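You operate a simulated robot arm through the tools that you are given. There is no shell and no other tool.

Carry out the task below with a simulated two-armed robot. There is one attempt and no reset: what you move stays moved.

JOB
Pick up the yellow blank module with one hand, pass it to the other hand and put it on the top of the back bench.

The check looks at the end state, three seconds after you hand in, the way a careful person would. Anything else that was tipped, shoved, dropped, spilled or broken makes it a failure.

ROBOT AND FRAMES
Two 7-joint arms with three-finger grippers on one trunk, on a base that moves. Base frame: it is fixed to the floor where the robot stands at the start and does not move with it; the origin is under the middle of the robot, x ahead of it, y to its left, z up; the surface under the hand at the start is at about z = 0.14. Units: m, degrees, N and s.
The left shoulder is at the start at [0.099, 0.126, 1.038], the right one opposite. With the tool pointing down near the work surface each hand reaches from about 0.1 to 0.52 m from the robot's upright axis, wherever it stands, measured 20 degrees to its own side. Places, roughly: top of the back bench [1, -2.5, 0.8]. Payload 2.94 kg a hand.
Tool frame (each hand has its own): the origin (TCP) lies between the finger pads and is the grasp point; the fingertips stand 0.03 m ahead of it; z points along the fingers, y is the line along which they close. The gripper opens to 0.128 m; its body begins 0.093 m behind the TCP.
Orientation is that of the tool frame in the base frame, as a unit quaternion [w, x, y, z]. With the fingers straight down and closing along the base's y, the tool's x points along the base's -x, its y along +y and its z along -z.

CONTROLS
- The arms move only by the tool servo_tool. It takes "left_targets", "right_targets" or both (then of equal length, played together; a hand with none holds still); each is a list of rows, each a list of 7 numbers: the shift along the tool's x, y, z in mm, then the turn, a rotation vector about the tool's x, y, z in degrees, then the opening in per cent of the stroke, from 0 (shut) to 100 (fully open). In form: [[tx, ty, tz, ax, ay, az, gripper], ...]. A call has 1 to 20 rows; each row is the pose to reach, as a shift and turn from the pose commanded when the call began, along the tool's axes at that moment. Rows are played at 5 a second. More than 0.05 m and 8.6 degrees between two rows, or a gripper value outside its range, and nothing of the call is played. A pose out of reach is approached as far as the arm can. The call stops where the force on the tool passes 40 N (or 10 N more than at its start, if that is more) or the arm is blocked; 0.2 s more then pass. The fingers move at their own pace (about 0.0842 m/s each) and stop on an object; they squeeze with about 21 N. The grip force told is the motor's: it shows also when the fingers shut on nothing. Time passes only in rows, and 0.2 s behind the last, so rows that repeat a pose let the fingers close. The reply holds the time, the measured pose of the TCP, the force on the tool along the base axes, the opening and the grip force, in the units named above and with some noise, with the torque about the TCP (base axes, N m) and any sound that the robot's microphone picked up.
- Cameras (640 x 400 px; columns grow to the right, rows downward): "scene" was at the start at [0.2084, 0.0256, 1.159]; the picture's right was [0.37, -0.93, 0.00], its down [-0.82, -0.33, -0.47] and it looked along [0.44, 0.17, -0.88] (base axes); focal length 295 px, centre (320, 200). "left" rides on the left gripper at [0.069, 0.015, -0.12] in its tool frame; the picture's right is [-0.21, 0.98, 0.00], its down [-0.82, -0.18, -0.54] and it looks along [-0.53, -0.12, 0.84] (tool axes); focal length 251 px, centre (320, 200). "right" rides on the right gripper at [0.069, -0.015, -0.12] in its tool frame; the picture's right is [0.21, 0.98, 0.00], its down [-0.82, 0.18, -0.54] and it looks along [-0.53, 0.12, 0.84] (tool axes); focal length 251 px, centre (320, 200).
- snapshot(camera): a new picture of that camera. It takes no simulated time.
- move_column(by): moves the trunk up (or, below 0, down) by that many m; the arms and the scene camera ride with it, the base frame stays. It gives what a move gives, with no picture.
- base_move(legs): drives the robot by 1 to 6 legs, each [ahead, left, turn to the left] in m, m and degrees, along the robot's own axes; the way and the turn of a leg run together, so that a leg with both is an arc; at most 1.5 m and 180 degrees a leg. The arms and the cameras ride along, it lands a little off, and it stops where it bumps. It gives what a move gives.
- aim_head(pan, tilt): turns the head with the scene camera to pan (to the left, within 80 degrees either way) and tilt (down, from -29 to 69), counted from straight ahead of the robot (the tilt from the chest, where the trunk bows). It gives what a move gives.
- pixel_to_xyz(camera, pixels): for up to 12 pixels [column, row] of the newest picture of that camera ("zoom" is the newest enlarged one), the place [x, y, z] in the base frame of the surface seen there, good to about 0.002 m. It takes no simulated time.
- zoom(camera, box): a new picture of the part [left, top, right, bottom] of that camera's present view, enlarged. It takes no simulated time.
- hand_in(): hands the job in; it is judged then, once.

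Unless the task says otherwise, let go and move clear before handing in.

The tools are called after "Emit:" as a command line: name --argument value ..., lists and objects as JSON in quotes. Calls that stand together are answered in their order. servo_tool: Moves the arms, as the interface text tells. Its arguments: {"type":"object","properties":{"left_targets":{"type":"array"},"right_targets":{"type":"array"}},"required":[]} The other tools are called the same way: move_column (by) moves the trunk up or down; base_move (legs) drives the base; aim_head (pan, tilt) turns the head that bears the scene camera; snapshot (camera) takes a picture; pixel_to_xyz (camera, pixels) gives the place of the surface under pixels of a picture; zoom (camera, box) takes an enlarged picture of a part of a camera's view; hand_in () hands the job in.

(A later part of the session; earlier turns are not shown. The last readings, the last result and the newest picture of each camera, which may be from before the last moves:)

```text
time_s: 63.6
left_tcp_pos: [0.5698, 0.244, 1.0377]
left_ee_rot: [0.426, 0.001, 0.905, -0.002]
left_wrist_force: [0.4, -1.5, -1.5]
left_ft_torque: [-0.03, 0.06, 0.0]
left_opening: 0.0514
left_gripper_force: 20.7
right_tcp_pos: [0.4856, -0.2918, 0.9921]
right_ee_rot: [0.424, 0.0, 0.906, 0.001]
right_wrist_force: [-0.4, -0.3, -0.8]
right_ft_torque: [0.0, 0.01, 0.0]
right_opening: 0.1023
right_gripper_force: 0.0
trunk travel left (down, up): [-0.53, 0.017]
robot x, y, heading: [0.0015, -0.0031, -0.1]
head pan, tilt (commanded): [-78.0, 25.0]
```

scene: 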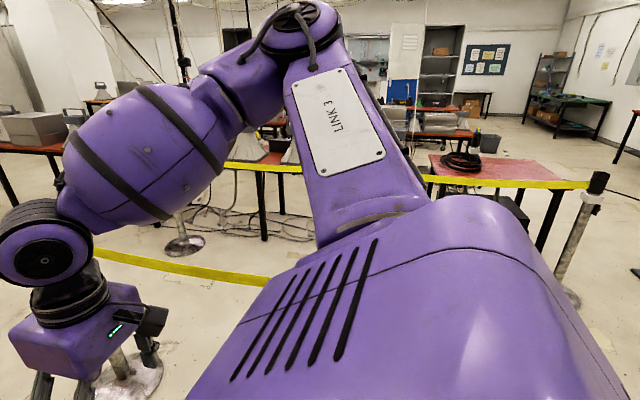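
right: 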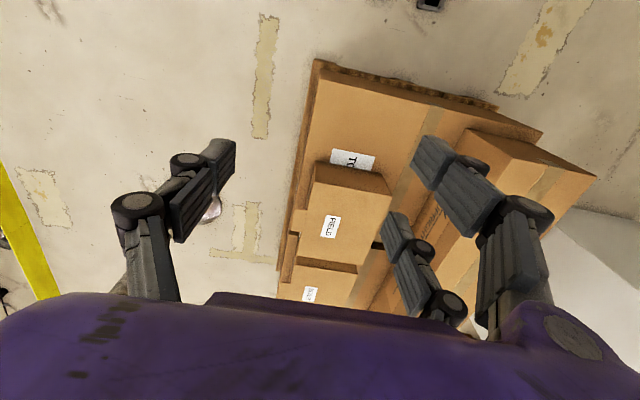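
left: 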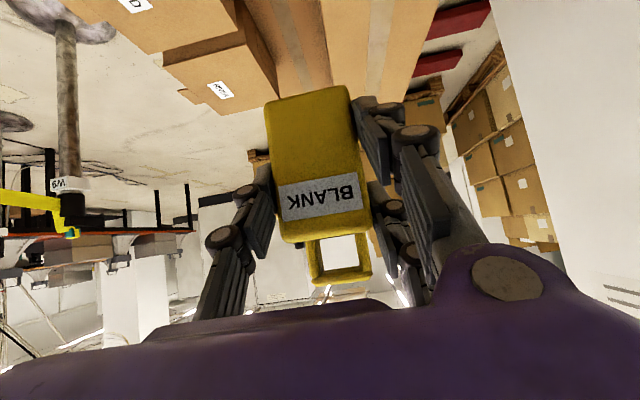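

The right arm, tool pitched 50° forward, reaches fully at (0.486, -0.292, 0.992). I'll extend it further forward and down in the same pitch to find the limit.

Emit:
servo_tool --right_targets '[[0, 0, 40, 0, 0, 0, 80], [0, 0, 80, 0, 0, 0, 80], [0, 0, 120, 0, 0, 0, 80], [0, 0, 160, 0, 0, 0, 80], [0, 0, 200, 0, 0, 0, 80], [0, 0, 240, 0, 0, 0, 80], [0, 0, 240, 0, 0, 0, 80]]'

Emit:
aim_head --pan -20 --tilt 25

Emit:
snapshot --camera "scene"

```text
time_s: 65.2
left_tcp_pos: [0.571, 0.2439, 1.0375]
left_ee_rot: [0.425, 0.0, 0.905, -0.001]
left_wrist_force: [-0.1, 0.4, -1.0]
left_ft_torque: [0.0, 0.05, 0.02]
left_opening: 0.0516
left_gripper_force: 20.8
right_tcp_pos: [0.5813, -0.3374, 0.9964]
right_ee_rot: [0.423, 0.0, 0.906, 0.0]
right_wrist_force: [0.2, -0.7, 0.5]
right_ft_torque: [0.01, 0.05, -0.03]
right_opening: 0.1024
right_gripper_force: 0.1
right hand out of reach, approached as far as the arm can: row 1, 2, 3, 4, 5, 6, 7
trunk travel left (down, up): [-0.53, 0.017]
robot x, y, heading: [-0.0024, -0.0022, 0.0]
head pan, tilt (commanded): [-78.0, 25.0]
```

```text
time_s: 66.4
left_tcp_pos: [0.5711, 0.245, 1.0387]
left_ee_rot: [0.425, 0.001, 0.905, -0.002]
left_wrist_force: [0.7, -1.4, -1.5]
left_ft_torque: [-0.04, 0.05, -0.01]
left_opening: 0.0517
left_gripper_force: 21.5
right_tcp_pos: [0.5812, -0.3364, 0.9966]
right_ee_rot: [0.422, 0.0, 0.906, 0.0]
right_wrist_force: [0.3, -0.4, 0.5]
right_ft_torque: [-0.01, 0.01, 0.03]
right_opening: 0.1025
right_gripper_force: 0.1
trunk travel left (down, up): [-0.53, 0.017]
robot x, y, heading: [0.0054, 0.0, -0.3]
head pan, tilt (commanded): [-20.0, 25.0]
```

```text
taken
```

scene: 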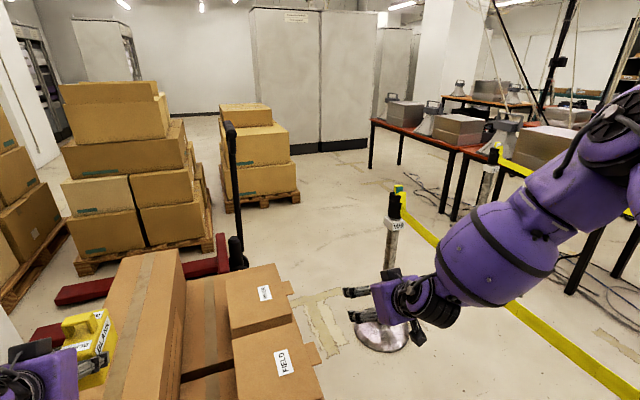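

With this pitch the reach stops near 0.67 m radius when the hand is 0.3 m below the shoulder, probably at a wrist limit. I'll test a higher hand relative to the shoulder.

Emit:
servo_tool --right_targets '[[-36, 14, -15, 0, 0, 0, 80], [-72, 29, -30, 0, 0, 0, 80], [-107, 43, -44, 0, 0, 0, 80], [-142, 58, -59, 0, 0, 0, 80], [-178, 72, -73, 0, 0, 0, 80], [-213, 87, -88, 0, 0, 0, 80], [-213, 87, -88, 0, 0, 0, 80]]'

Emit:
servo_tool --right_targets '[[-26, 0, 31, 0, 0, 0, 80], [-52, 0, 62, 0, 0, 0, 80], [-78, 0, 93, 0, 0, 0, 80], [-104, 0, 124, 0, 0, 0, 80], [-104, 0, 124, 0, 0, 0, 80]]'

Emit:
snapshot --camera "scene"

```text
time_s: 68.0
left_tcp_pos: [0.5703, 0.244, 1.0379]
left_ee_rot: [0.425, 0.0, 0.905, -0.001]
left_wrist_force: [-0.6, -0.2, -1.6]
left_ft_torque: [0.03, 0.05, -0.02]
left_opening: 0.0515
left_gripper_force: 21.7
right_tcp_pos: [0.6559, -0.2561, 1.2158]
right_ee_rot: [0.422, -0.001, 0.906, 0.0]
right_wrist_force: [0.0, 0.6, -0.8]
right_ft_torque: [-0.02, 0.03, 0.02]
right_opening: 0.1024
right_gripper_force: 0.0
trunk travel left (down, up): [-0.53, 0.017]
robot x, y, heading: [0.0008, 0.0047, -0.1]
head pan, tilt (commanded): [-20.0, 25.0]
```

```text
time_s: 69.2
left_tcp_pos: [0.5712, 0.2439, 1.0378]
left_ee_rot: [0.426, 0.0, 0.905, -0.002]
left_wrist_force: [0.8, -0.2, -1.3]
left_ft_torque: [0.0, 0.09, 0.0]
left_opening: 0.0516
left_gripper_force: 21.2
right_tcp_pos: [0.7467, -0.2773, 1.2299]
right_ee_rot: [0.423, 0.0, 0.906, -0.001]
right_wrist_force: [-1.0, 0.3, 0.0]
right_ft_torque: [0.01, -0.02, -0.01]
right_opening: 0.1024
right_gripper_force: 0.0
right hand out of reach, approached as far as the arm can: row 2, 3, 4, 5
trunk travel left (down, up): [-0.53, 0.017]
robot x, y, heading: [-0.0002, 0.0011, -0.0]
head pan, tilt (commanded): [-20.0, 25.0]
```

```text
taken
```

scene: 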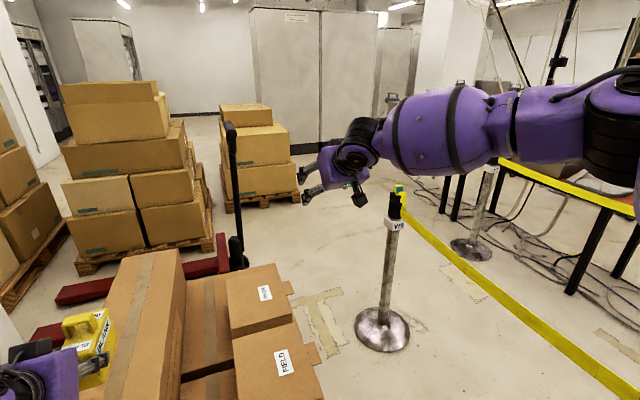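

At 0.1 m below the shoulder the pitched hand reaches x≈0.75. I'll check the reach at 0.2 m below the shoulder too.

Emit:
servo_tool --right_targets '[[23, 0, 19, 0, 0, 0, 80], [46, 0, 38, 0, 0, 0, 80], [69, 0, 58, 0, 0, 0, 80], [84, 0, 70, 0, 0, 0, 80], [84, 0, 70, 0, 0, 0, 80]]'

```text
time_s: 70.4
left_tcp_pos: [0.5696, 0.2453, 1.039]
left_ee_rot: [0.425, 0.001, 0.905, -0.001]
left_wrist_force: [1.0, 0.0, -1.3]
left_ft_torque: [-0.01, 0.03, 0.01]
left_opening: 0.0516
left_gripper_force: 20.9
right_tcp_pos: [0.7203, -0.2933, 1.1445]
right_ee_rot: [0.423, 0.0, 0.906, 0.0]
right_wrist_force: [0.9, 0.1, 0.4]
right_ft_torque: [-0.01, 0.03, 0.0]
right_opening: 0.1025
right_gripper_force: 0.0
right hand out of reach, approached as far as the arm can: row 1, 2, 3, 4, 5
trunk travel left (down, up): [-0.53, 0.017]
robot x, y, heading: [-0.0002, -0.0, 0.0]
head pan, tilt (commanded): [-20.0, 25.0]
```

The reach at 0.17 m below the shoulder is 0.72 m ahead, which is enough to stand clear of the belt. I'll measure how low this arm hangs in that pose.

Emit:
snapshot --camera "scene"

Emit:
pixel_to_xyz --camera "scene" --pixels '[[345, 170], [370, 190], [400, 180], [450, 165], [500, 150], [540, 150], [600, 150], [625, 170], [450, 120], [560, 100], [380, 160], [330, 190]]'

```text
taken
```

scene: 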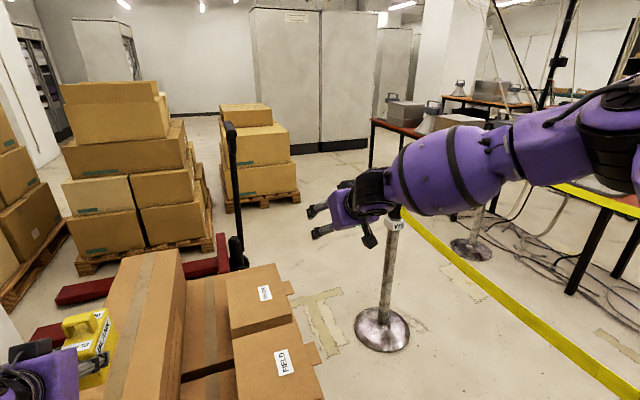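

```text
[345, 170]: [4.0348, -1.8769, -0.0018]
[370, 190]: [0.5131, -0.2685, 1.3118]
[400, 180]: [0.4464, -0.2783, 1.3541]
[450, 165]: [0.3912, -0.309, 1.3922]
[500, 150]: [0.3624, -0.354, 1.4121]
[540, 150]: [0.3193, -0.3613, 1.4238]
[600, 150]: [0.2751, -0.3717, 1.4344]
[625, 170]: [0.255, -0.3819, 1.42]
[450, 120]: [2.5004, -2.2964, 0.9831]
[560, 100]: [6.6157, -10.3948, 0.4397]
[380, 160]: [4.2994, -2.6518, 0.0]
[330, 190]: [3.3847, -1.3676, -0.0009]
```

In that pose the forearm rides 0.17–0.29 m above the tool, so it will pass well over the belt. I'll bring the left hand into the mirrored pose, and pull the right hand back and up.

Emit:
servo_tool --left_targets '[[-19, -3, -2.5, 0, 0, 0, 0], [-37, -6, -5, 0, 0, 0, 0], [-56, -8, -7.5, 0, 0, 0, 0], [-74, -11, -10, 0, 0, 0, 0], [-93, -14, -12.5, 0, 0, 0, 0], [-111, -17, -15, 0, 0, 0, 0], [-130, -20, -17.5, 0, 0, 0, 0], [-148, -22, -20, 0, 0, 0, 0], [-166.7, -25, -22.4, 0, 0, 0, 0], [-166.7, -25, -22.4, 0, 0, 0, 0]]' --right_targets '[[2, 0, -37, 0, 0, 0, 80], [4.5, 0, -74, 0, 0, 0, 80], [7, 0, -112, 0, 0, 0, 80], [9, 0, -149, 0, 0, 0, 80], [11, 0, -186, 0, 0, 0, 80], [13.5, 0, -223, 0, 0, 0, 80], [16, 0, -261, 0, 0, 0, 80], [18, 0, -298, 0, 0, 0, 80], [20.4, 0, -335, 0, 0, 0, 80], [20.4, 0, -335, 0, 0, 0, 80]]'

Emit:
aim_head --pan 0 --tilt 20

Emit:
snapshot --camera "scene"

Emit:
snapshot --camera "left"

```text
time_s: 72.6
left_tcp_pos: [0.6619, 0.22, 1.1869]
left_ee_rot: [0.426, 0.001, 0.905, -0.003]
left_wrist_force: [0.2, -0.3, -2.0]
left_ft_torque: [0.01, 0.06, -0.04]
left_opening: 0.0515
left_gripper_force: 21.2
right_tcp_pos: [0.4496, -0.2969, 1.3432]
right_ee_rot: [0.422, 0.0, 0.906, -0.001]
right_wrist_force: [-0.4, 0.3, -0.1]
right_ft_torque: [0.01, 0.01, 0.0]
right_opening: 0.1024
right_gripper_force: 0.1
trunk travel left (down, up): [-0.53, 0.017]
robot x, y, heading: [0.0016, 0.0001, 0.1]
head pan, tilt (commanded): [-20.0, 25.0]
```

```text
time_s: 73.5
left_tcp_pos: [0.6621, 0.2193, 1.1878]
left_ee_rot: [0.426, 0.001, 0.905, -0.002]
left_wrist_force: [-0.6, 0.1, -0.9]
left_ft_torque: [0.01, 0.04, 0.01]
left_opening: 0.0515
left_gripper_force: 21.1
right_tcp_pos: [0.4497, -0.2955, 1.3441]
right_ee_rot: [0.422, 0.0, 0.907, 0.0]
right_wrist_force: [-0.2, 0.0, -0.7]
right_ft_torque: [-0.02, 0.02, 0.01]
right_opening: 0.1023
right_gripper_force: 0.0
trunk travel left (down, up): [-0.53, 0.017]
robot x, y, heading: [0.0007, -0.0021, -0.1]
head pan, tilt (commanded): [0.0, 20.0]
```

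```text
taken
```

scene: 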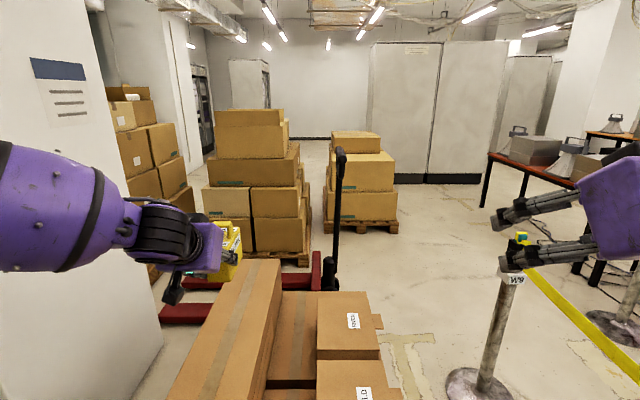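

```text
taken
```

left: 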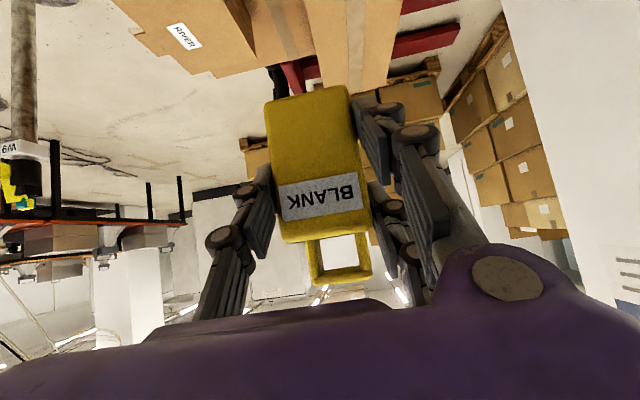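

Both hands are in reachable poses and the module is level. Before turning I'll measure the white pillar on the left, (120, 300), and the left arm, (60, 250).

Emit:
pixel_to_xyz --camera "scene" --pixels '[[120, 350], [155, 330], [60, 130], [110, 150], [20, 350], [50, 260], [10, 200], [100, 200], [160, 230], [500, 270], [570, 255], [610, 230]]'

Emit:
aim_head --pan 78 --tilt 20

Emit:
snapshot --camera "scene"

```text
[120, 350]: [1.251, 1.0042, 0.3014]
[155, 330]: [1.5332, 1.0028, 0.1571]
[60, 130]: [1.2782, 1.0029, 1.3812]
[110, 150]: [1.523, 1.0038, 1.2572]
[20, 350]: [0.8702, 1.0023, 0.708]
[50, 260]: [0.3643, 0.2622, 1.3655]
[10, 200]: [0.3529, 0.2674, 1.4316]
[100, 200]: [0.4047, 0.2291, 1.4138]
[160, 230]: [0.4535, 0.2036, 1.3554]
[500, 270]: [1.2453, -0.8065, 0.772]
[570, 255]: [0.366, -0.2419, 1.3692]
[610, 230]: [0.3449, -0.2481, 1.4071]
```

```text
time_s: 75.0
left_tcp_pos: [0.6637, 0.2202, 1.1875]
left_ee_rot: [0.425, 0.001, 0.905, -0.002]
left_wrist_force: [0.3, 0.2, -1.4]
left_ft_torque: [-0.01, 0.06, 0.02]
left_opening: 0.0515
left_gripper_force: 21.0
right_tcp_pos: [0.45, -0.2953, 1.3436]
right_ee_rot: [0.422, 0.0, 0.907, -0.001]
right_wrist_force: [0.1, 0.6, -0.2]
right_ft_torque: [0.03, -0.04, 0.03]
right_opening: 0.1027
right_gripper_force: 0.1
trunk travel left (down, up): [-0.53, 0.017]
robot x, y, heading: [-0.0019, 0.0, 0.1]
head pan, tilt (commanded): [78.0, 20.0]
```

```text
taken
```

scene: 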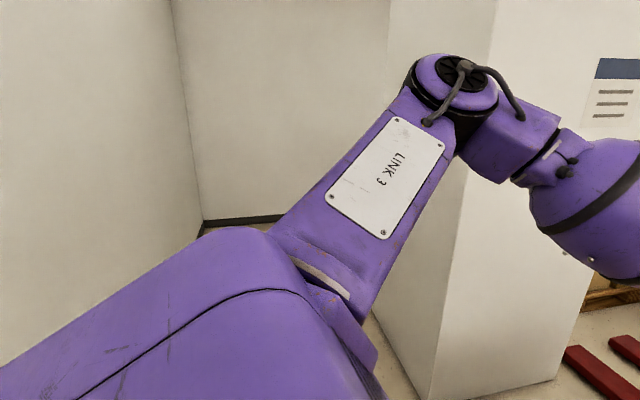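

The pillar face is at y=1.0 and clear of the arm. Everything the arms sweep at z>1.1 is free, so I'll turn the robot 90° to the right in place.

Emit:
base_move --legs '[[0, 0, -45], [0, 0, -45]]'

Emit:
aim_head --pan -60 --tilt 20

Emit:
snapshot --camera "scene"

Emit:
aim_head --pan 0 --tilt 20

Emit:
snapshot --camera "scene"

```text
time_s: 79.5
left_tcp_pos: [0.2081, -0.6659, 1.1868]
left_ee_rot: [0.297, 0.646, 0.634, -0.304]
left_wrist_force: [0.5, -0.2, -2.2]
left_ft_torque: [0.09, 0.03, 0.0]
left_opening: 0.0513
left_gripper_force: 20.9
right_tcp_pos: [-0.3022, -0.4458, 1.3445]
right_ee_rot: [0.297, 0.646, 0.636, -0.301]
right_wrist_force: [-0.5, -0.6, -0.2]
right_ft_torque: [0.0, 0.02, -0.02]
right_opening: 0.1023
right_gripper_force: 0.1
trunk travel left (down, up): [-0.53, 0.017]
robot x, y, heading: [0.0017, -0.0038, -91.1]
head pan, tilt (commanded): [78.0, 20.0]
```

```text
time_s: 81.7
left_tcp_pos: [0.2084, -0.6645, 1.1862]
left_ee_rot: [0.297, 0.645, 0.635, -0.304]
left_wrist_force: [-0.4, -0.5, -1.4]
left_ft_torque: [0.09, 0.01, -0.04]
left_opening: 0.0513
left_gripper_force: 21.0
right_tcp_pos: [-0.3036, -0.4451, 1.3443]
right_ee_rot: [0.296, 0.647, 0.635, -0.302]
right_wrist_force: [0.2, 0.7, -0.5]
right_ft_torque: [0.06, 0.03, 0.0]
right_opening: 0.1027
right_gripper_force: 0.1
trunk travel left (down, up): [-0.53, 0.017]
robot x, y, heading: [-0.0021, 0.0001, -90.8]
head pan, tilt (commanded): [-60.0, 20.0]
```

```text
taken
```

scene: 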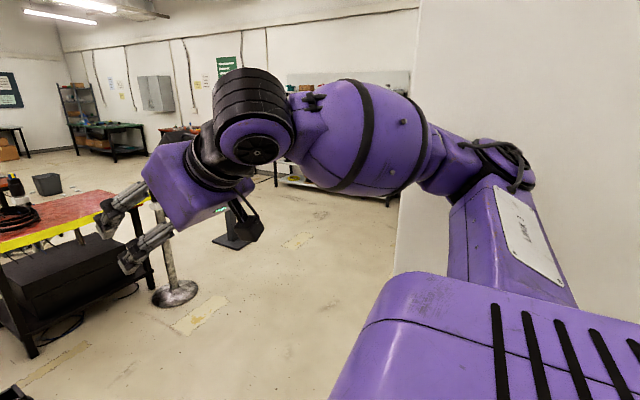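

```text
time_s: 83.0
left_tcp_pos: [0.2079, -0.6649, 1.1871]
left_ee_rot: [0.298, 0.645, 0.635, -0.304]
left_wrist_force: [0.5, 0.4, -0.4]
left_ft_torque: [0.08, -0.02, 0.0]
left_opening: 0.0517
left_gripper_force: 21.3
right_tcp_pos: [-0.3022, -0.4444, 1.3441]
right_ee_rot: [0.296, 0.647, 0.635, -0.302]
right_wrist_force: [0.3, 0.9, 0.7]
right_ft_torque: [0.03, -0.01, 0.0]
right_opening: 0.1022
right_gripper_force: 0.0
trunk travel left (down, up): [-0.53, 0.017]
robot x, y, heading: [-0.0056, -0.0007, -91.1]
head pan, tilt (commanded): [0.0, 20.0]
```

```text
taken
```

scene: 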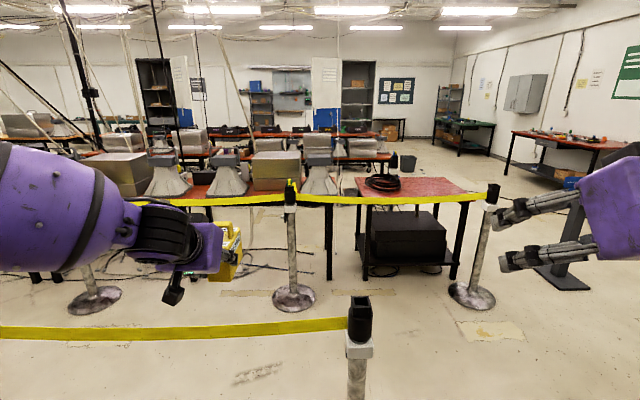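

The robot now faces the bench. The front belt ends at the post at (360, 330), with open floor to its right. I'll measure the floor and the white surface on the right before driving.

Emit:
pixel_to_xyz --camera "scene" --pixels '[[360, 310], [360, 390], [290, 195], [295, 295], [490, 195], [472, 295], [200, 328], [560, 275], [450, 350], [250, 380], [500, 380], [440, 320]]'

Emit:
aim_head --pan -78 --tilt 20

Emit:
snapshot --camera "scene"

Emit:
snapshot --camera "right"

```text
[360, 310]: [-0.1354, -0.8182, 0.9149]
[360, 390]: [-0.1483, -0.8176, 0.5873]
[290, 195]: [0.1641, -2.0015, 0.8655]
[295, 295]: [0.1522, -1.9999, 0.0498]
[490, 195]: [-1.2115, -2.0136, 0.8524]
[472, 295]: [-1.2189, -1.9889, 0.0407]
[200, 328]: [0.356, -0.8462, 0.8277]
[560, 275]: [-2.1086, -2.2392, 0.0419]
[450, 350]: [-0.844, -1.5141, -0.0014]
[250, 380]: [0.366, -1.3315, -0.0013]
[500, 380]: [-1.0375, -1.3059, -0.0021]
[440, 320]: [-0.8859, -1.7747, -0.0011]
```

```text
time_s: 84.5
left_tcp_pos: [0.2079, -0.6658, 1.1877]
left_ee_rot: [0.297, 0.646, 0.634, -0.305]
left_wrist_force: [0.4, 0.3, -1.7]
left_ft_torque: [0.03, -0.01, 0.04]
left_opening: 0.0514
left_gripper_force: 20.9
right_tcp_pos: [-0.3027, -0.445, 1.3427]
right_ee_rot: [0.296, 0.646, 0.635, -0.301]
right_wrist_force: [0.0, 0.0, -0.2]
right_ft_torque: [0.01, 0.0, 0.01]
right_opening: 0.1025
right_gripper_force: 0.1
trunk travel left (down, up): [-0.53, 0.017]
robot x, y, heading: [-0.0025, 0.0032, -90.8]
head pan, tilt (commanded): [-78.0, 20.0]
```

```text
taken
```

scene: 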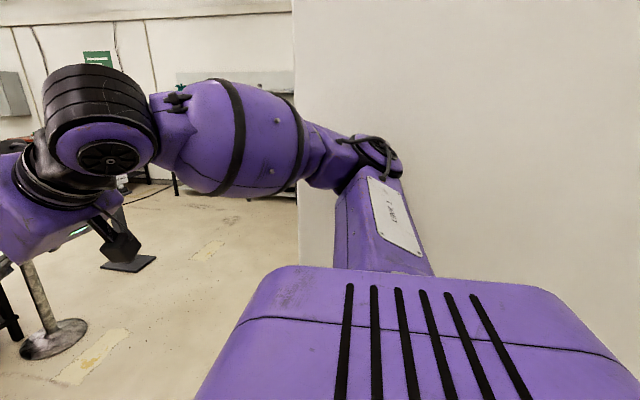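

```text
taken
```

right: 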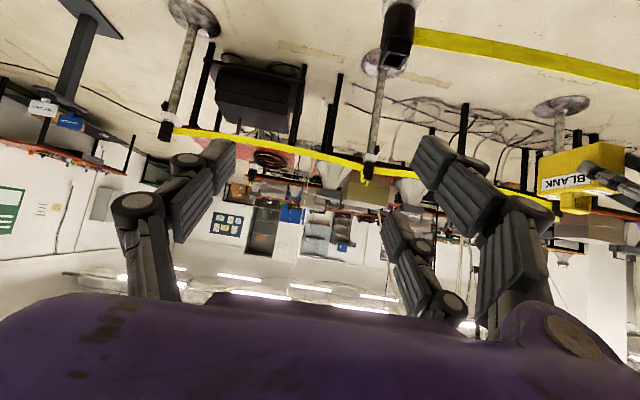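

Emit:
pixel_to_xyz --camera "scene" --pixels '[[310, 100], [300, 240], [320, 60], [450, 150], [600, 200], [280, 220], [200, 300], [330, 160], [370, 130], [400, 250], [250, 280], [130, 350]]'

```text
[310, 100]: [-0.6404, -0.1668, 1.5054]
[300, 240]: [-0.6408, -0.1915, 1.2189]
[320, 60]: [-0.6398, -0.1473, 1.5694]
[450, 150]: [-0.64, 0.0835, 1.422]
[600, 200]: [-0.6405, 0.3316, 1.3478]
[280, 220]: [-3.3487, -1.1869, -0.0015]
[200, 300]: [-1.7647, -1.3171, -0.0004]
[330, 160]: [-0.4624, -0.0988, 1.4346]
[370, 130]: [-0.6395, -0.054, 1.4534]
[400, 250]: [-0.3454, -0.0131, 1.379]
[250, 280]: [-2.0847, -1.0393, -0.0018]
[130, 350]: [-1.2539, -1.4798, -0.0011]
```

The wall on the right is at x=-0.64 and ends at y≈-0.2; the post is at (-0.135, -0.82). A path bending between them, with the arms above post height, is free. I'll drive the first three short legs.

Emit:
base_move --legs '[[0.35, -0.15, 0], [0.13, -0.25, 1], [0.24, -0.22, 0]]'

Emit:
aim_head --pan 0 --tilt 25

Emit:
snapshot --camera "scene"

```text
time_s: 91.5
left_tcp_pos: [-0.418, -1.3717, 1.188]
left_ee_rot: [0.299, 0.642, 0.637, -0.303]
left_wrist_force: [-1.3, 0.4, -1.1]
left_ft_torque: [0.08, 0.0, 0.01]
left_opening: 0.0517
left_gripper_force: 20.7
right_tcp_pos: [-0.9316, -1.155, 1.344]
right_ee_rot: [0.298, 0.642, 0.639, -0.3]
right_wrist_force: [-0.6, 0.2, -0.8]
right_ft_torque: [-0.03, 0.03, 0.03]
right_opening: 0.1022
right_gripper_force: 0.1
trunk travel left (down, up): [-0.53, 0.017]
robot x, y, heading: [-0.6348, -0.7074, -90.4]
head pan, tilt (commanded): [-78.0, 20.0]
```

```text
time_s: 93.0
left_tcp_pos: [-0.4187, -1.3716, 1.1873]
left_ee_rot: [0.299, 0.642, 0.639, -0.301]
left_wrist_force: [0.6, 0.6, -2.0]
left_ft_torque: [0.03, -0.01, 0.01]
left_opening: 0.0512
left_gripper_force: 21.0
right_tcp_pos: [-0.9314, -1.1563, 1.3433]
right_ee_rot: [0.298, 0.643, 0.639, -0.3]
right_wrist_force: [0.0, 0.0, -0.1]
right_ft_torque: [-0.01, 0.01, -0.01]
right_opening: 0.1022
right_gripper_force: 0.1
trunk travel left (down, up): [-0.53, 0.017]
robot x, y, heading: [-0.6321, -0.709, -90.2]
head pan, tilt (commanded): [0.0, 25.0]
```

```text
taken
```

scene: 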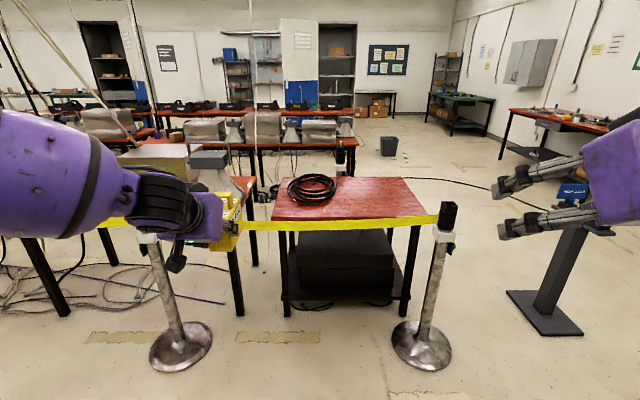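

The robot is past the post, at (-0.63, -0.71). The floor ahead is clear to the second belt. I'll drive ahead to y≈-1.30, then look left along the corridor.

Emit:
base_move --legs '[[0.59, 0, 0]]'

Emit:
aim_head --pan 55 --tilt 25

Emit:
snapshot --camera "scene"

Emit:
aim_head --pan 25 --tilt 15

Emit:
snapshot --camera "scene"

```text
time_s: 96.4
left_tcp_pos: [-0.4199, -1.9691, 1.1887]
left_ee_rot: [0.299, 0.642, 0.638, -0.302]
left_wrist_force: [-0.7, 0.4, -0.2]
left_ft_torque: [0.06, 0.0, 0.0]
left_opening: 0.0514
left_gripper_force: 21.5
right_tcp_pos: [-0.9341, -1.7538, 1.3439]
right_ee_rot: [0.3, 0.641, 0.639, -0.3]
right_wrist_force: [1.3, -0.3, 0.8]
right_ft_torque: [-0.02, 0.03, -0.01]
right_opening: 0.1026
right_gripper_force: 0.1
trunk travel left (down, up): [-0.53, 0.017]
robot x, y, heading: [-0.6378, -1.3022, -90.0]
head pan, tilt (commanded): [0.0, 25.0]
```

```text
time_s: 97.7
left_tcp_pos: [-0.4212, -1.9704, 1.1877]
left_ee_rot: [0.299, 0.642, 0.638, -0.303]
left_wrist_force: [-0.8, -0.2, -1.6]
left_ft_torque: [0.07, -0.01, -0.01]
left_opening: 0.0515
left_gripper_force: 21.5
right_tcp_pos: [-0.9336, -1.7558, 1.3435]
right_ee_rot: [0.298, 0.642, 0.64, -0.299]
right_wrist_force: [-0.2, 0.7, -0.8]
right_ft_torque: [0.0, -0.03, 0.01]
right_opening: 0.1023
right_gripper_force: 0.0
trunk travel left (down, up): [-0.53, 0.017]
robot x, y, heading: [-0.6394, -1.3064, -90.2]
head pan, tilt (commanded): [55.0, 25.0]
```

```text
taken
```

scene: 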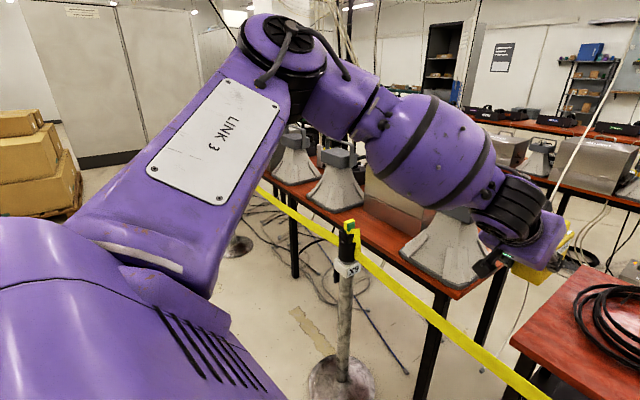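

```text
time_s: 98.6
left_tcp_pos: [-0.4202, -1.9703, 1.1868]
left_ee_rot: [0.299, 0.642, 0.638, -0.302]
left_wrist_force: [0.4, 0.4, -0.7]
left_ft_torque: [0.08, 0.04, -0.01]
left_opening: 0.0516
left_gripper_force: 20.8
right_tcp_pos: [-0.9333, -1.7552, 1.3427]
right_ee_rot: [0.298, 0.642, 0.64, -0.3]
right_wrist_force: [-0.2, 0.3, 0.0]
right_ft_torque: [-0.01, -0.04, -0.01]
right_opening: 0.1024
right_gripper_force: 0.1
trunk travel left (down, up): [-0.53, 0.017]
robot x, y, heading: [-0.639, -1.31, -90.2]
head pan, tilt (commanded): [25.0, 15.0]
```

```text
taken
```

scene: 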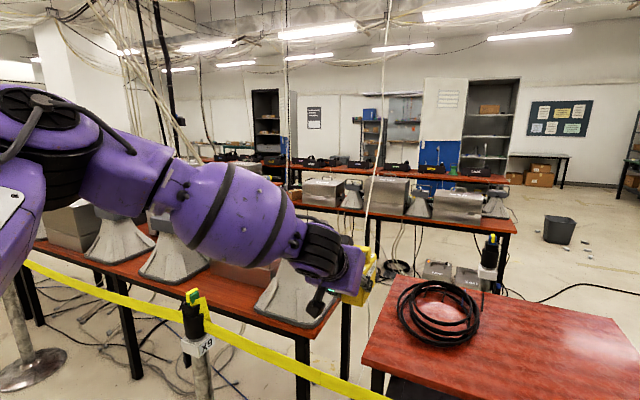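

The corridor to the left is clear at floor level. Thin cables hang from the ceiling at (380, 120), (288, 100) and (160, 80). I'll measure whether any is in the way.

Emit:
zoom --camera "scene" --box '[80, 0, 400, 200]'

Emit:
pixel_to_xyz --camera "zoom" --pixels '[[604, 120], [596, 200], [585, 330], [412, 120], [160, 80], [170, 100], [120, 100], [100, 130], [200, 240], [140, 60], [416, 260], [235, 200]]'

```text
2.00 times, centred on (240, 100) of scene
```

zoom: 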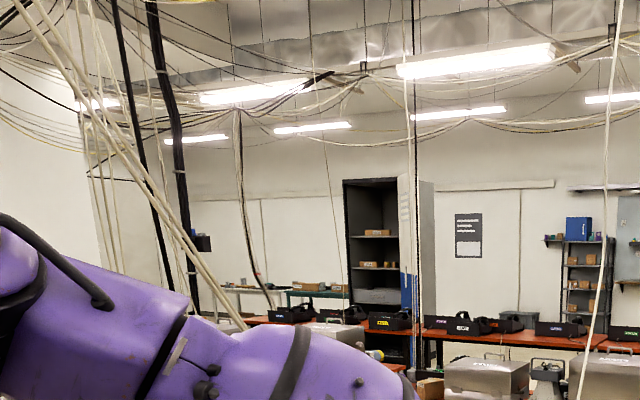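

```text
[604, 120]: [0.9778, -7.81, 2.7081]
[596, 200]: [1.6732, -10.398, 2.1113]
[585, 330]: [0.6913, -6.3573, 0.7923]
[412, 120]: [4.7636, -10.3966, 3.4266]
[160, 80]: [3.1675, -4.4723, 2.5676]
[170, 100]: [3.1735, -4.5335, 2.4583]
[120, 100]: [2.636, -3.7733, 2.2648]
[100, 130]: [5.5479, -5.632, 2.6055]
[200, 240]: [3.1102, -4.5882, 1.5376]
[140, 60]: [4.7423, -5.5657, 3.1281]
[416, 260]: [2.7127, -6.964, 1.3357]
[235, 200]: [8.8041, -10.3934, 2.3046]
```

The measured cables are all beyond y=-3.7. I'll also check the diagonal white pair at zoom (150, 185).

Emit:
pixel_to_xyz --camera "zoom" --pixels '[[76, 80], [78, 84], [110, 130], [113, 134], [150, 185], [153, 190], [185, 240], [205, 270], [228, 308], [232, 312], [90, 98], [595, 230]]'

```text
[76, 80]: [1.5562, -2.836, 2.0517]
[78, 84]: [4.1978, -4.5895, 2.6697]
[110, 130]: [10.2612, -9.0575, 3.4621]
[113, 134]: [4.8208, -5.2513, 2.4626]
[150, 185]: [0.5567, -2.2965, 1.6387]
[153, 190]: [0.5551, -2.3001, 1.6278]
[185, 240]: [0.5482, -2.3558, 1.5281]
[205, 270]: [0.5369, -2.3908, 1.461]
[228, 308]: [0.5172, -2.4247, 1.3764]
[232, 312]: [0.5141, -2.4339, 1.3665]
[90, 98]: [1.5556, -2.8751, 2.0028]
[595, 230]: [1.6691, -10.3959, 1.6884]
```

One cable pair passes (0.56, -2.30, 1.64) down to (0.51, -2.43, 1.37), further in than the hand will go. I'll drive left 1.36 m along the corridor to x≈0.72.

Emit:
base_move --legs '[[0, 0.7, 0], [0, 0.66, 0]]'

Emit:
aim_head --pan 10 --tilt 35

Emit:
snapshot --camera "scene"

Emit:
snapshot --camera "left"

```text
time_s: 111.1
left_tcp_pos: [0.9617, -1.956, 1.1866]
left_ee_rot: [0.302, 0.635, 0.646, -0.299]
left_wrist_force: [-0.5, 0.3, -1.0]
left_ft_torque: [0.07, 0.01, 0.02]
left_opening: 0.0515
left_gripper_force: 21.2
right_tcp_pos: [0.4444, -1.7522, 1.3437]
right_ee_rot: [0.302, 0.635, 0.646, -0.296]
right_wrist_force: [0.0, 1.1, 0.0]
right_ft_torque: [0.02, 0.0, 0.0]
right_opening: 0.1026
right_gripper_force: 0.0
trunk travel left (down, up): [-0.53, 0.017]
robot x, y, heading: [0.727, -1.2992, -88.8]
head pan, tilt (commanded): [25.0, 15.0]
```

```text
time_s: 111.9
left_tcp_pos: [0.9619, -1.9541, 1.1865]
left_ee_rot: [0.302, 0.635, 0.645, -0.3]
left_wrist_force: [0.3, 0.0, -1.4]
left_ft_torque: [0.05, 0.02, 0.01]
left_opening: 0.0515
left_gripper_force: 20.2
right_tcp_pos: [0.4436, -1.7517, 1.3429]
right_ee_rot: [0.301, 0.635, 0.647, -0.296]
right_wrist_force: [-0.1, 0.5, -0.1]
right_ft_torque: [0.02, 0.0, 0.01]
right_opening: 0.1026
right_gripper_force: 0.0
trunk travel left (down, up): [-0.53, 0.017]
robot x, y, heading: [0.7304, -1.2959, -88.9]
head pan, tilt (commanded): [10.0, 35.0]
```

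```text
taken
```

scene: 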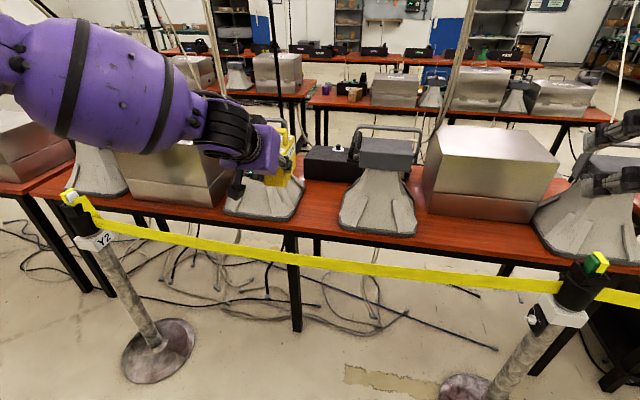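

```text
taken
```

left: 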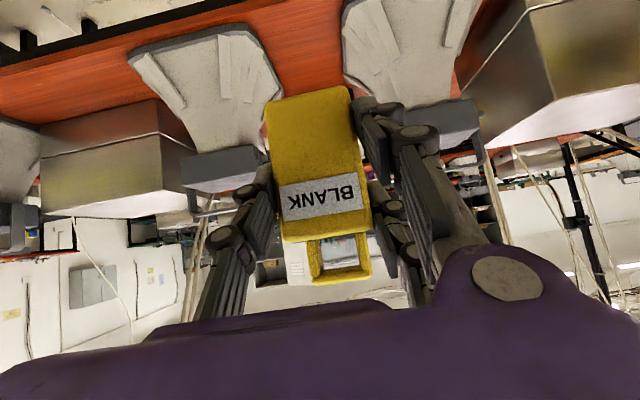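

The left camera shows the gap between the cones right ahead of the module (columns 275–345, row 60). I'll zoom in on the gap and measure the free bench top.

Emit:
zoom --camera "scene" --box '[220, 130, 440, 268]'

Emit:
pixel_to_xyz --camera "zoom" --pixels '[[265, 260], [300, 270], [330, 270], [260, 220], [300, 210], [340, 200], [250, 195], [200, 270], [350, 245], [345, 280], [270, 290], [320, 320]]'

```text
2.90 times, centred on (330, 199) of scene
```

zoom: 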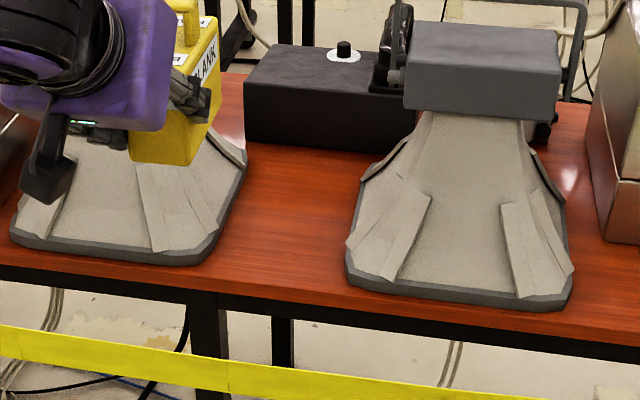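

```text
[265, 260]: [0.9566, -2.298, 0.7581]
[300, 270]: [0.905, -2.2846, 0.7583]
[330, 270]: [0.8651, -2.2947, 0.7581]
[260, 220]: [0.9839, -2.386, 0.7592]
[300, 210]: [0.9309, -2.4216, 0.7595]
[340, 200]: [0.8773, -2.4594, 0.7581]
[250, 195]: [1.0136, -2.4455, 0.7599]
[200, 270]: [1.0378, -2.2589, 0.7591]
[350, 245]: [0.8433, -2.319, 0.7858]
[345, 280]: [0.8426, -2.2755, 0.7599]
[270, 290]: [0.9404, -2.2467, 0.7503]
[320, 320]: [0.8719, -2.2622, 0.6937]
```

The bench front edge is at y≈-2.248. I'll get the cone base edges and black box edge precisely.

Emit:
pixel_to_xyz --camera "zoom" --pixels '[[243, 178], [235, 205], [215, 245], [205, 255], [352, 240], [345, 262], [350, 290], [362, 190], [250, 148], [340, 155], [365, 160], [246, 165]]'

Emit:
pixel_to_xyz --camera "zoom" --pixels '[[480, 70], [410, 100], [555, 110], [180, 130], [130, 80], [205, 60], [160, 155], [380, 10], [345, 55], [330, 90], [100, 345], [250, 375]]'

```text
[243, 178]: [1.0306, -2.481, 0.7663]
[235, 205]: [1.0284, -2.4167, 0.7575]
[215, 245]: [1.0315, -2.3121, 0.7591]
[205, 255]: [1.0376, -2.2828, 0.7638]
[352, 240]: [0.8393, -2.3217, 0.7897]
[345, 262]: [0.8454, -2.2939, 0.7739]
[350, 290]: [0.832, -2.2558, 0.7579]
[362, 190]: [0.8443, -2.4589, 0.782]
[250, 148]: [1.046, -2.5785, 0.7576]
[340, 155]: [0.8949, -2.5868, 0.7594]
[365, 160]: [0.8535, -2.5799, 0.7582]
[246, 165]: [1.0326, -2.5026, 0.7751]
```

```text
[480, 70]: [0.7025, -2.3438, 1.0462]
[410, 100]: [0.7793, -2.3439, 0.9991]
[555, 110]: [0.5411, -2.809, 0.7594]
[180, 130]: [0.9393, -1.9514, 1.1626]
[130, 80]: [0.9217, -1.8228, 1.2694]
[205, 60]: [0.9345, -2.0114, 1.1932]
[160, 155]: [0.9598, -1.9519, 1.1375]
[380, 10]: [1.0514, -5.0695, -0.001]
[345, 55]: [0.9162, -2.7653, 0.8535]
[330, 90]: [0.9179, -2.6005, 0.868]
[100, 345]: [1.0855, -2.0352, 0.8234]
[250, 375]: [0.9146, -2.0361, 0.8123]
```

The free strip is x≈0.846–1.030 and y≈-2.25 to -2.58, with its centre at x≈0.938. I'll drive ahead 0.25 m and right 0.03 m, then check.

Emit:
base_move --legs '[[0.25, -0.03, 0]]'

Emit:
aim_head --pan 5 --tilt 55

Emit:
snapshot --camera "scene"

Emit:
snapshot --camera "left"

```text
time_s: 113.7
left_tcp_pos: [0.9385, -2.2019, 1.1886]
left_ee_rot: [0.302, 0.634, 0.646, -0.299]
left_wrist_force: [-0.8, -1.1, -1.7]
left_ft_torque: [0.04, -0.02, 0.03]
left_opening: 0.0514
left_gripper_force: 21.3
right_tcp_pos: [0.4211, -1.9993, 1.3446]
right_ee_rot: [0.303, 0.633, 0.648, -0.295]
right_wrist_force: [-0.7, -0.5, -0.3]
right_ft_torque: [-0.01, -0.02, 0.01]
right_opening: 0.1027
right_gripper_force: 0.0
trunk travel left (down, up): [-0.53, 0.017]
robot x, y, heading: [0.7066, -1.5464, -88.7]
head pan, tilt (commanded): [10.0, 35.0]
```

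```text
time_s: 114.6
left_tcp_pos: [0.939, -2.204, 1.1862]
left_ee_rot: [0.302, 0.634, 0.646, -0.299]
left_wrist_force: [0.2, -0.4, -1.1]
left_ft_torque: [0.07, 0.01, 0.01]
left_opening: 0.0516
left_gripper_force: 20.8
right_tcp_pos: [0.4189, -2.0008, 1.342]
right_ee_rot: [0.302, 0.634, 0.648, -0.296]
right_wrist_force: [0.2, 0.5, 0.0]
right_ft_torque: [-0.02, 0.03, 0.03]
right_opening: 0.1026
right_gripper_force: 0.0
trunk travel left (down, up): [-0.53, 0.017]
robot x, y, heading: [0.707, -1.5428, -88.6]
head pan, tilt (commanded): [5.0, 55.0]
```

```text
taken
```

scene: 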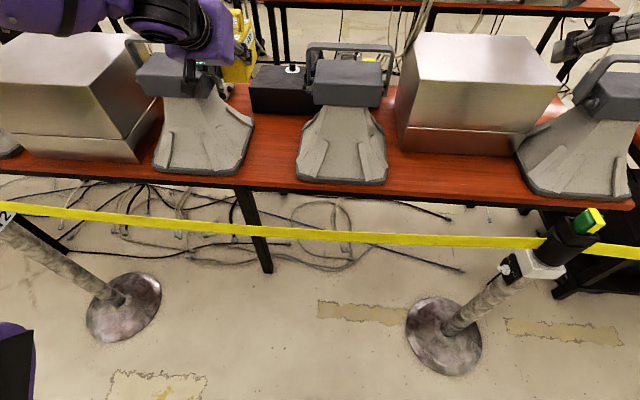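

```text
taken
```

left: 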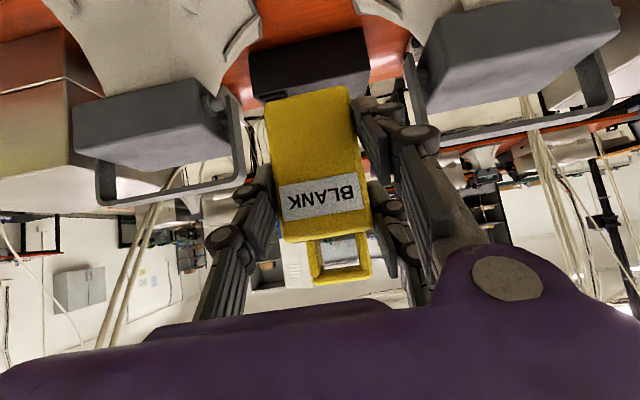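

The hand is at (0.939, -2.204), lined up with the gap. I'll measure the cone heads and handles on both sides to confirm there is room to come down.

Emit:
zoom --camera "scene" --box '[110, 20, 430, 220]'

Emit:
pixel_to_xyz --camera "zoom" --pixels '[[110, 120], [180, 130], [190, 150], [205, 130], [410, 130], [440, 160], [545, 130], [395, 60], [400, 100], [280, 290], [375, 320], [245, 165]]'

```text
2.00 times, centred on (270, 120) of scene
```

zoom: 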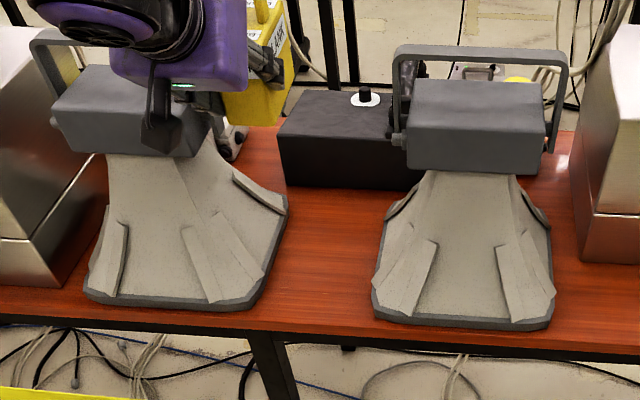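

```text
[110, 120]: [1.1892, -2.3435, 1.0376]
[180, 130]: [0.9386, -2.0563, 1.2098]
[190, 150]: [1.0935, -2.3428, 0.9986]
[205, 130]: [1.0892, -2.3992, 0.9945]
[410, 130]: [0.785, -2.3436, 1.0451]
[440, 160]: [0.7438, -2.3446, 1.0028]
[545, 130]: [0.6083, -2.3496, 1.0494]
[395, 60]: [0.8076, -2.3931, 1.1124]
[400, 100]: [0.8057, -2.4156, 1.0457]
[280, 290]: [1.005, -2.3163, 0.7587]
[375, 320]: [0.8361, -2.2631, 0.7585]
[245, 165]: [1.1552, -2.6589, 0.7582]
```

The gap at head height is x≈0.82–1.055, so the hand at 0.938 ± 0.07 fits between the cones. I'll drive the last 0.124 m ahead.

Emit:
base_move --legs '[[0.124, -0.006, 0]]'

Emit:
snapshot --camera "left"

Emit:
snapshot --camera "scene"

```text
time_s: 115.8
left_tcp_pos: [0.9349, -2.3204, 1.1888]
left_ee_rot: [0.302, 0.634, 0.646, -0.3]
left_wrist_force: [0.0, 0.5, -1.2]
left_ft_torque: [0.05, 0.04, 0.02]
left_opening: 0.0513
left_gripper_force: 20.7
right_tcp_pos: [0.416, -2.1187, 1.3447]
right_ee_rot: [0.303, 0.634, 0.647, -0.296]
right_wrist_force: [-0.6, 0.9, 0.7]
right_ft_torque: [-0.01, 0.02, -0.05]
right_opening: 0.1027
right_gripper_force: 0.1
trunk travel left (down, up): [-0.53, 0.017]
robot x, y, heading: [0.7011, -1.6648, -88.8]
head pan, tilt (commanded): [5.0, 55.0]
```

```text
taken
```

left: 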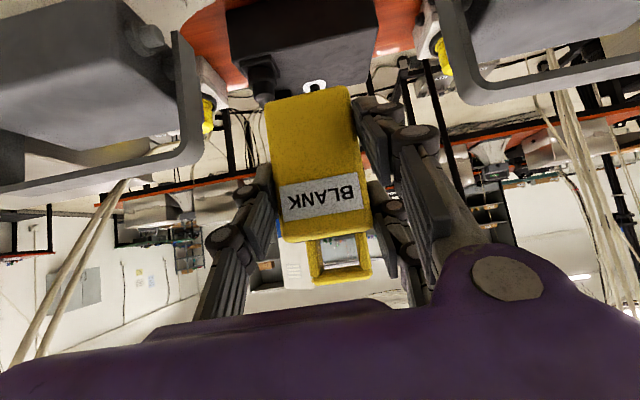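

```text
taken
```

scene: 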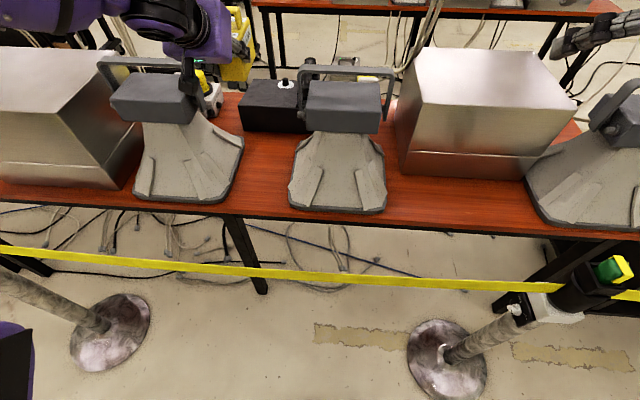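

The module is over the gap, centred near (0.936, -2.37). I'll check the silver box and post near the right hand before lowering the trunk.

Emit:
pixel_to_xyz --camera "scene" --pixels '[[420, 120], [500, 140], [490, 60], [545, 90], [570, 80], [605, 130], [590, 210], [590, 280], [615, 265], [580, 40], [240, 60], [240, 30]]'

```text
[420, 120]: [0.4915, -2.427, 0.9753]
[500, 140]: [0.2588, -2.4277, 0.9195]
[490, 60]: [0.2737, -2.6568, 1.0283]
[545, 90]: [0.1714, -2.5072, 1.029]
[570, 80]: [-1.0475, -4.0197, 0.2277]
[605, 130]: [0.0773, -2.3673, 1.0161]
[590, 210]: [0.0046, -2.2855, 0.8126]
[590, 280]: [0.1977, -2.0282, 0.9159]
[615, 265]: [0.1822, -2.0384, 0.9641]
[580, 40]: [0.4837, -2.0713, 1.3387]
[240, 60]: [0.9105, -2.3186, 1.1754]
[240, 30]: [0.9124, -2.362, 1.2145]
```

Nothing is near the right hand's path: the box front is at y=-2.43 and the post top at x≈0.19. I'll lower the trunk 0.2 m and check.

Emit:
move_column --by -0.2

Emit:
snapshot --camera "scene"

Emit:
snapshot --camera "left"

```text
time_s: 118.0
left_tcp_pos: [0.9343, -2.3214, 0.988]
left_ee_rot: [0.302, 0.634, 0.646, -0.299]
left_wrist_force: [0.7, 0.2, 0.2]
left_ft_torque: [0.07, -0.03, 0.0]
left_opening: 0.051
left_gripper_force: 20.7
right_tcp_pos: [0.4157, -2.1209, 1.143]
right_ee_rot: [0.302, 0.634, 0.649, -0.293]
right_wrist_force: [0.3, 0.9, 0.7]
right_ft_torque: [0.0, -0.04, 0.01]
right_opening: 0.1025
right_gripper_force: 0.1
trunk travel left (down, up): [-0.33, 0.217]
robot x, y, heading: [0.7008, -1.6655, -89.0]
head pan, tilt (commanded): [5.0, 55.0]
```

```text
taken
```

scene: 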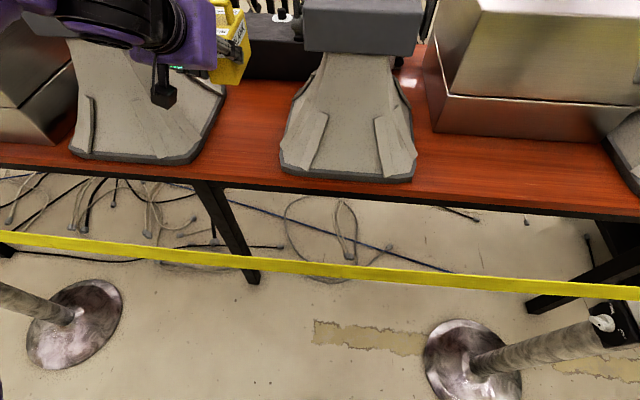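

```text
taken
```

left: 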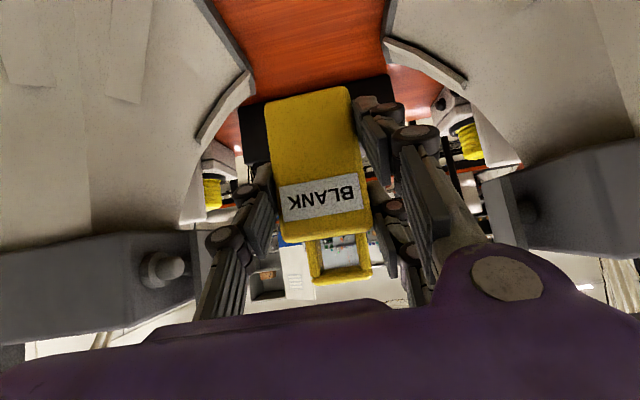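

The module is coming down centred in the gap with no contact. I'll aim the head at the hand and the arm over the belt.

Emit:
aim_head --pan 25 --tilt 38

Emit:
snapshot --camera "scene"

```text
time_s: 118.8
left_tcp_pos: [0.9349, -2.3227, 0.988]
left_ee_rot: [0.302, 0.634, 0.646, -0.299]
left_wrist_force: [-0.2, 0.7, -1.0]
left_ft_torque: [0.04, 0.04, -0.03]
left_opening: 0.0514
left_gripper_force: 20.9
right_tcp_pos: [0.4157, -2.1221, 1.1436]
right_ee_rot: [0.3, 0.635, 0.648, -0.294]
right_wrist_force: [0.4, 1.3, 0.9]
right_ft_torque: [0.02, 0.03, -0.01]
right_opening: 0.1024
right_gripper_force: 0.1
trunk travel left (down, up): [-0.33, 0.217]
robot x, y, heading: [0.705, -1.6646, -88.8]
head pan, tilt (commanded): [25.0, 38.0]
```

```text
taken
```

scene: 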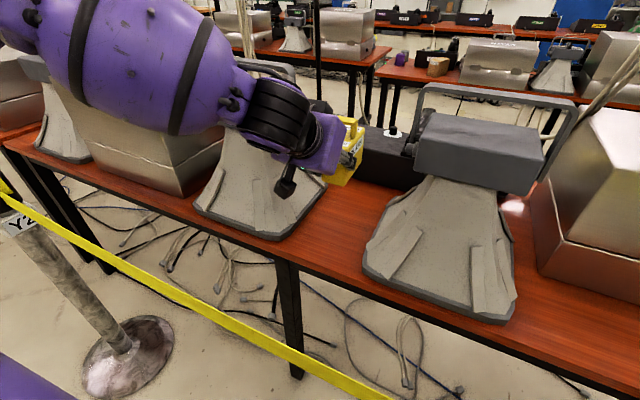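

I'll measure the forearm's lower outline against the belt to confirm the remaining 0.17 m of descent is clear.

Emit:
pixel_to_xyz --camera "scene" --pixels '[[180, 128], [130, 112], [80, 85], [40, 55], [215, 118], [250, 130], [275, 150], [285, 185], [290, 150], [230, 320], [330, 378], [345, 175]]'

```text
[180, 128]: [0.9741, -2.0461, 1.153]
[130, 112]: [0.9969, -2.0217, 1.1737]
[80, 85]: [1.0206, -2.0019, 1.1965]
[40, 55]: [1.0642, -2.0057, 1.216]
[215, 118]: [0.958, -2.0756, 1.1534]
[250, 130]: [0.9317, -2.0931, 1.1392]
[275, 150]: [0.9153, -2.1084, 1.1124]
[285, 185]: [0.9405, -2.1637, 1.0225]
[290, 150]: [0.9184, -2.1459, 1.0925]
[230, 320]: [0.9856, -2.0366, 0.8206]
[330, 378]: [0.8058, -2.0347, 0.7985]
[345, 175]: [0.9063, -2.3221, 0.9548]
```

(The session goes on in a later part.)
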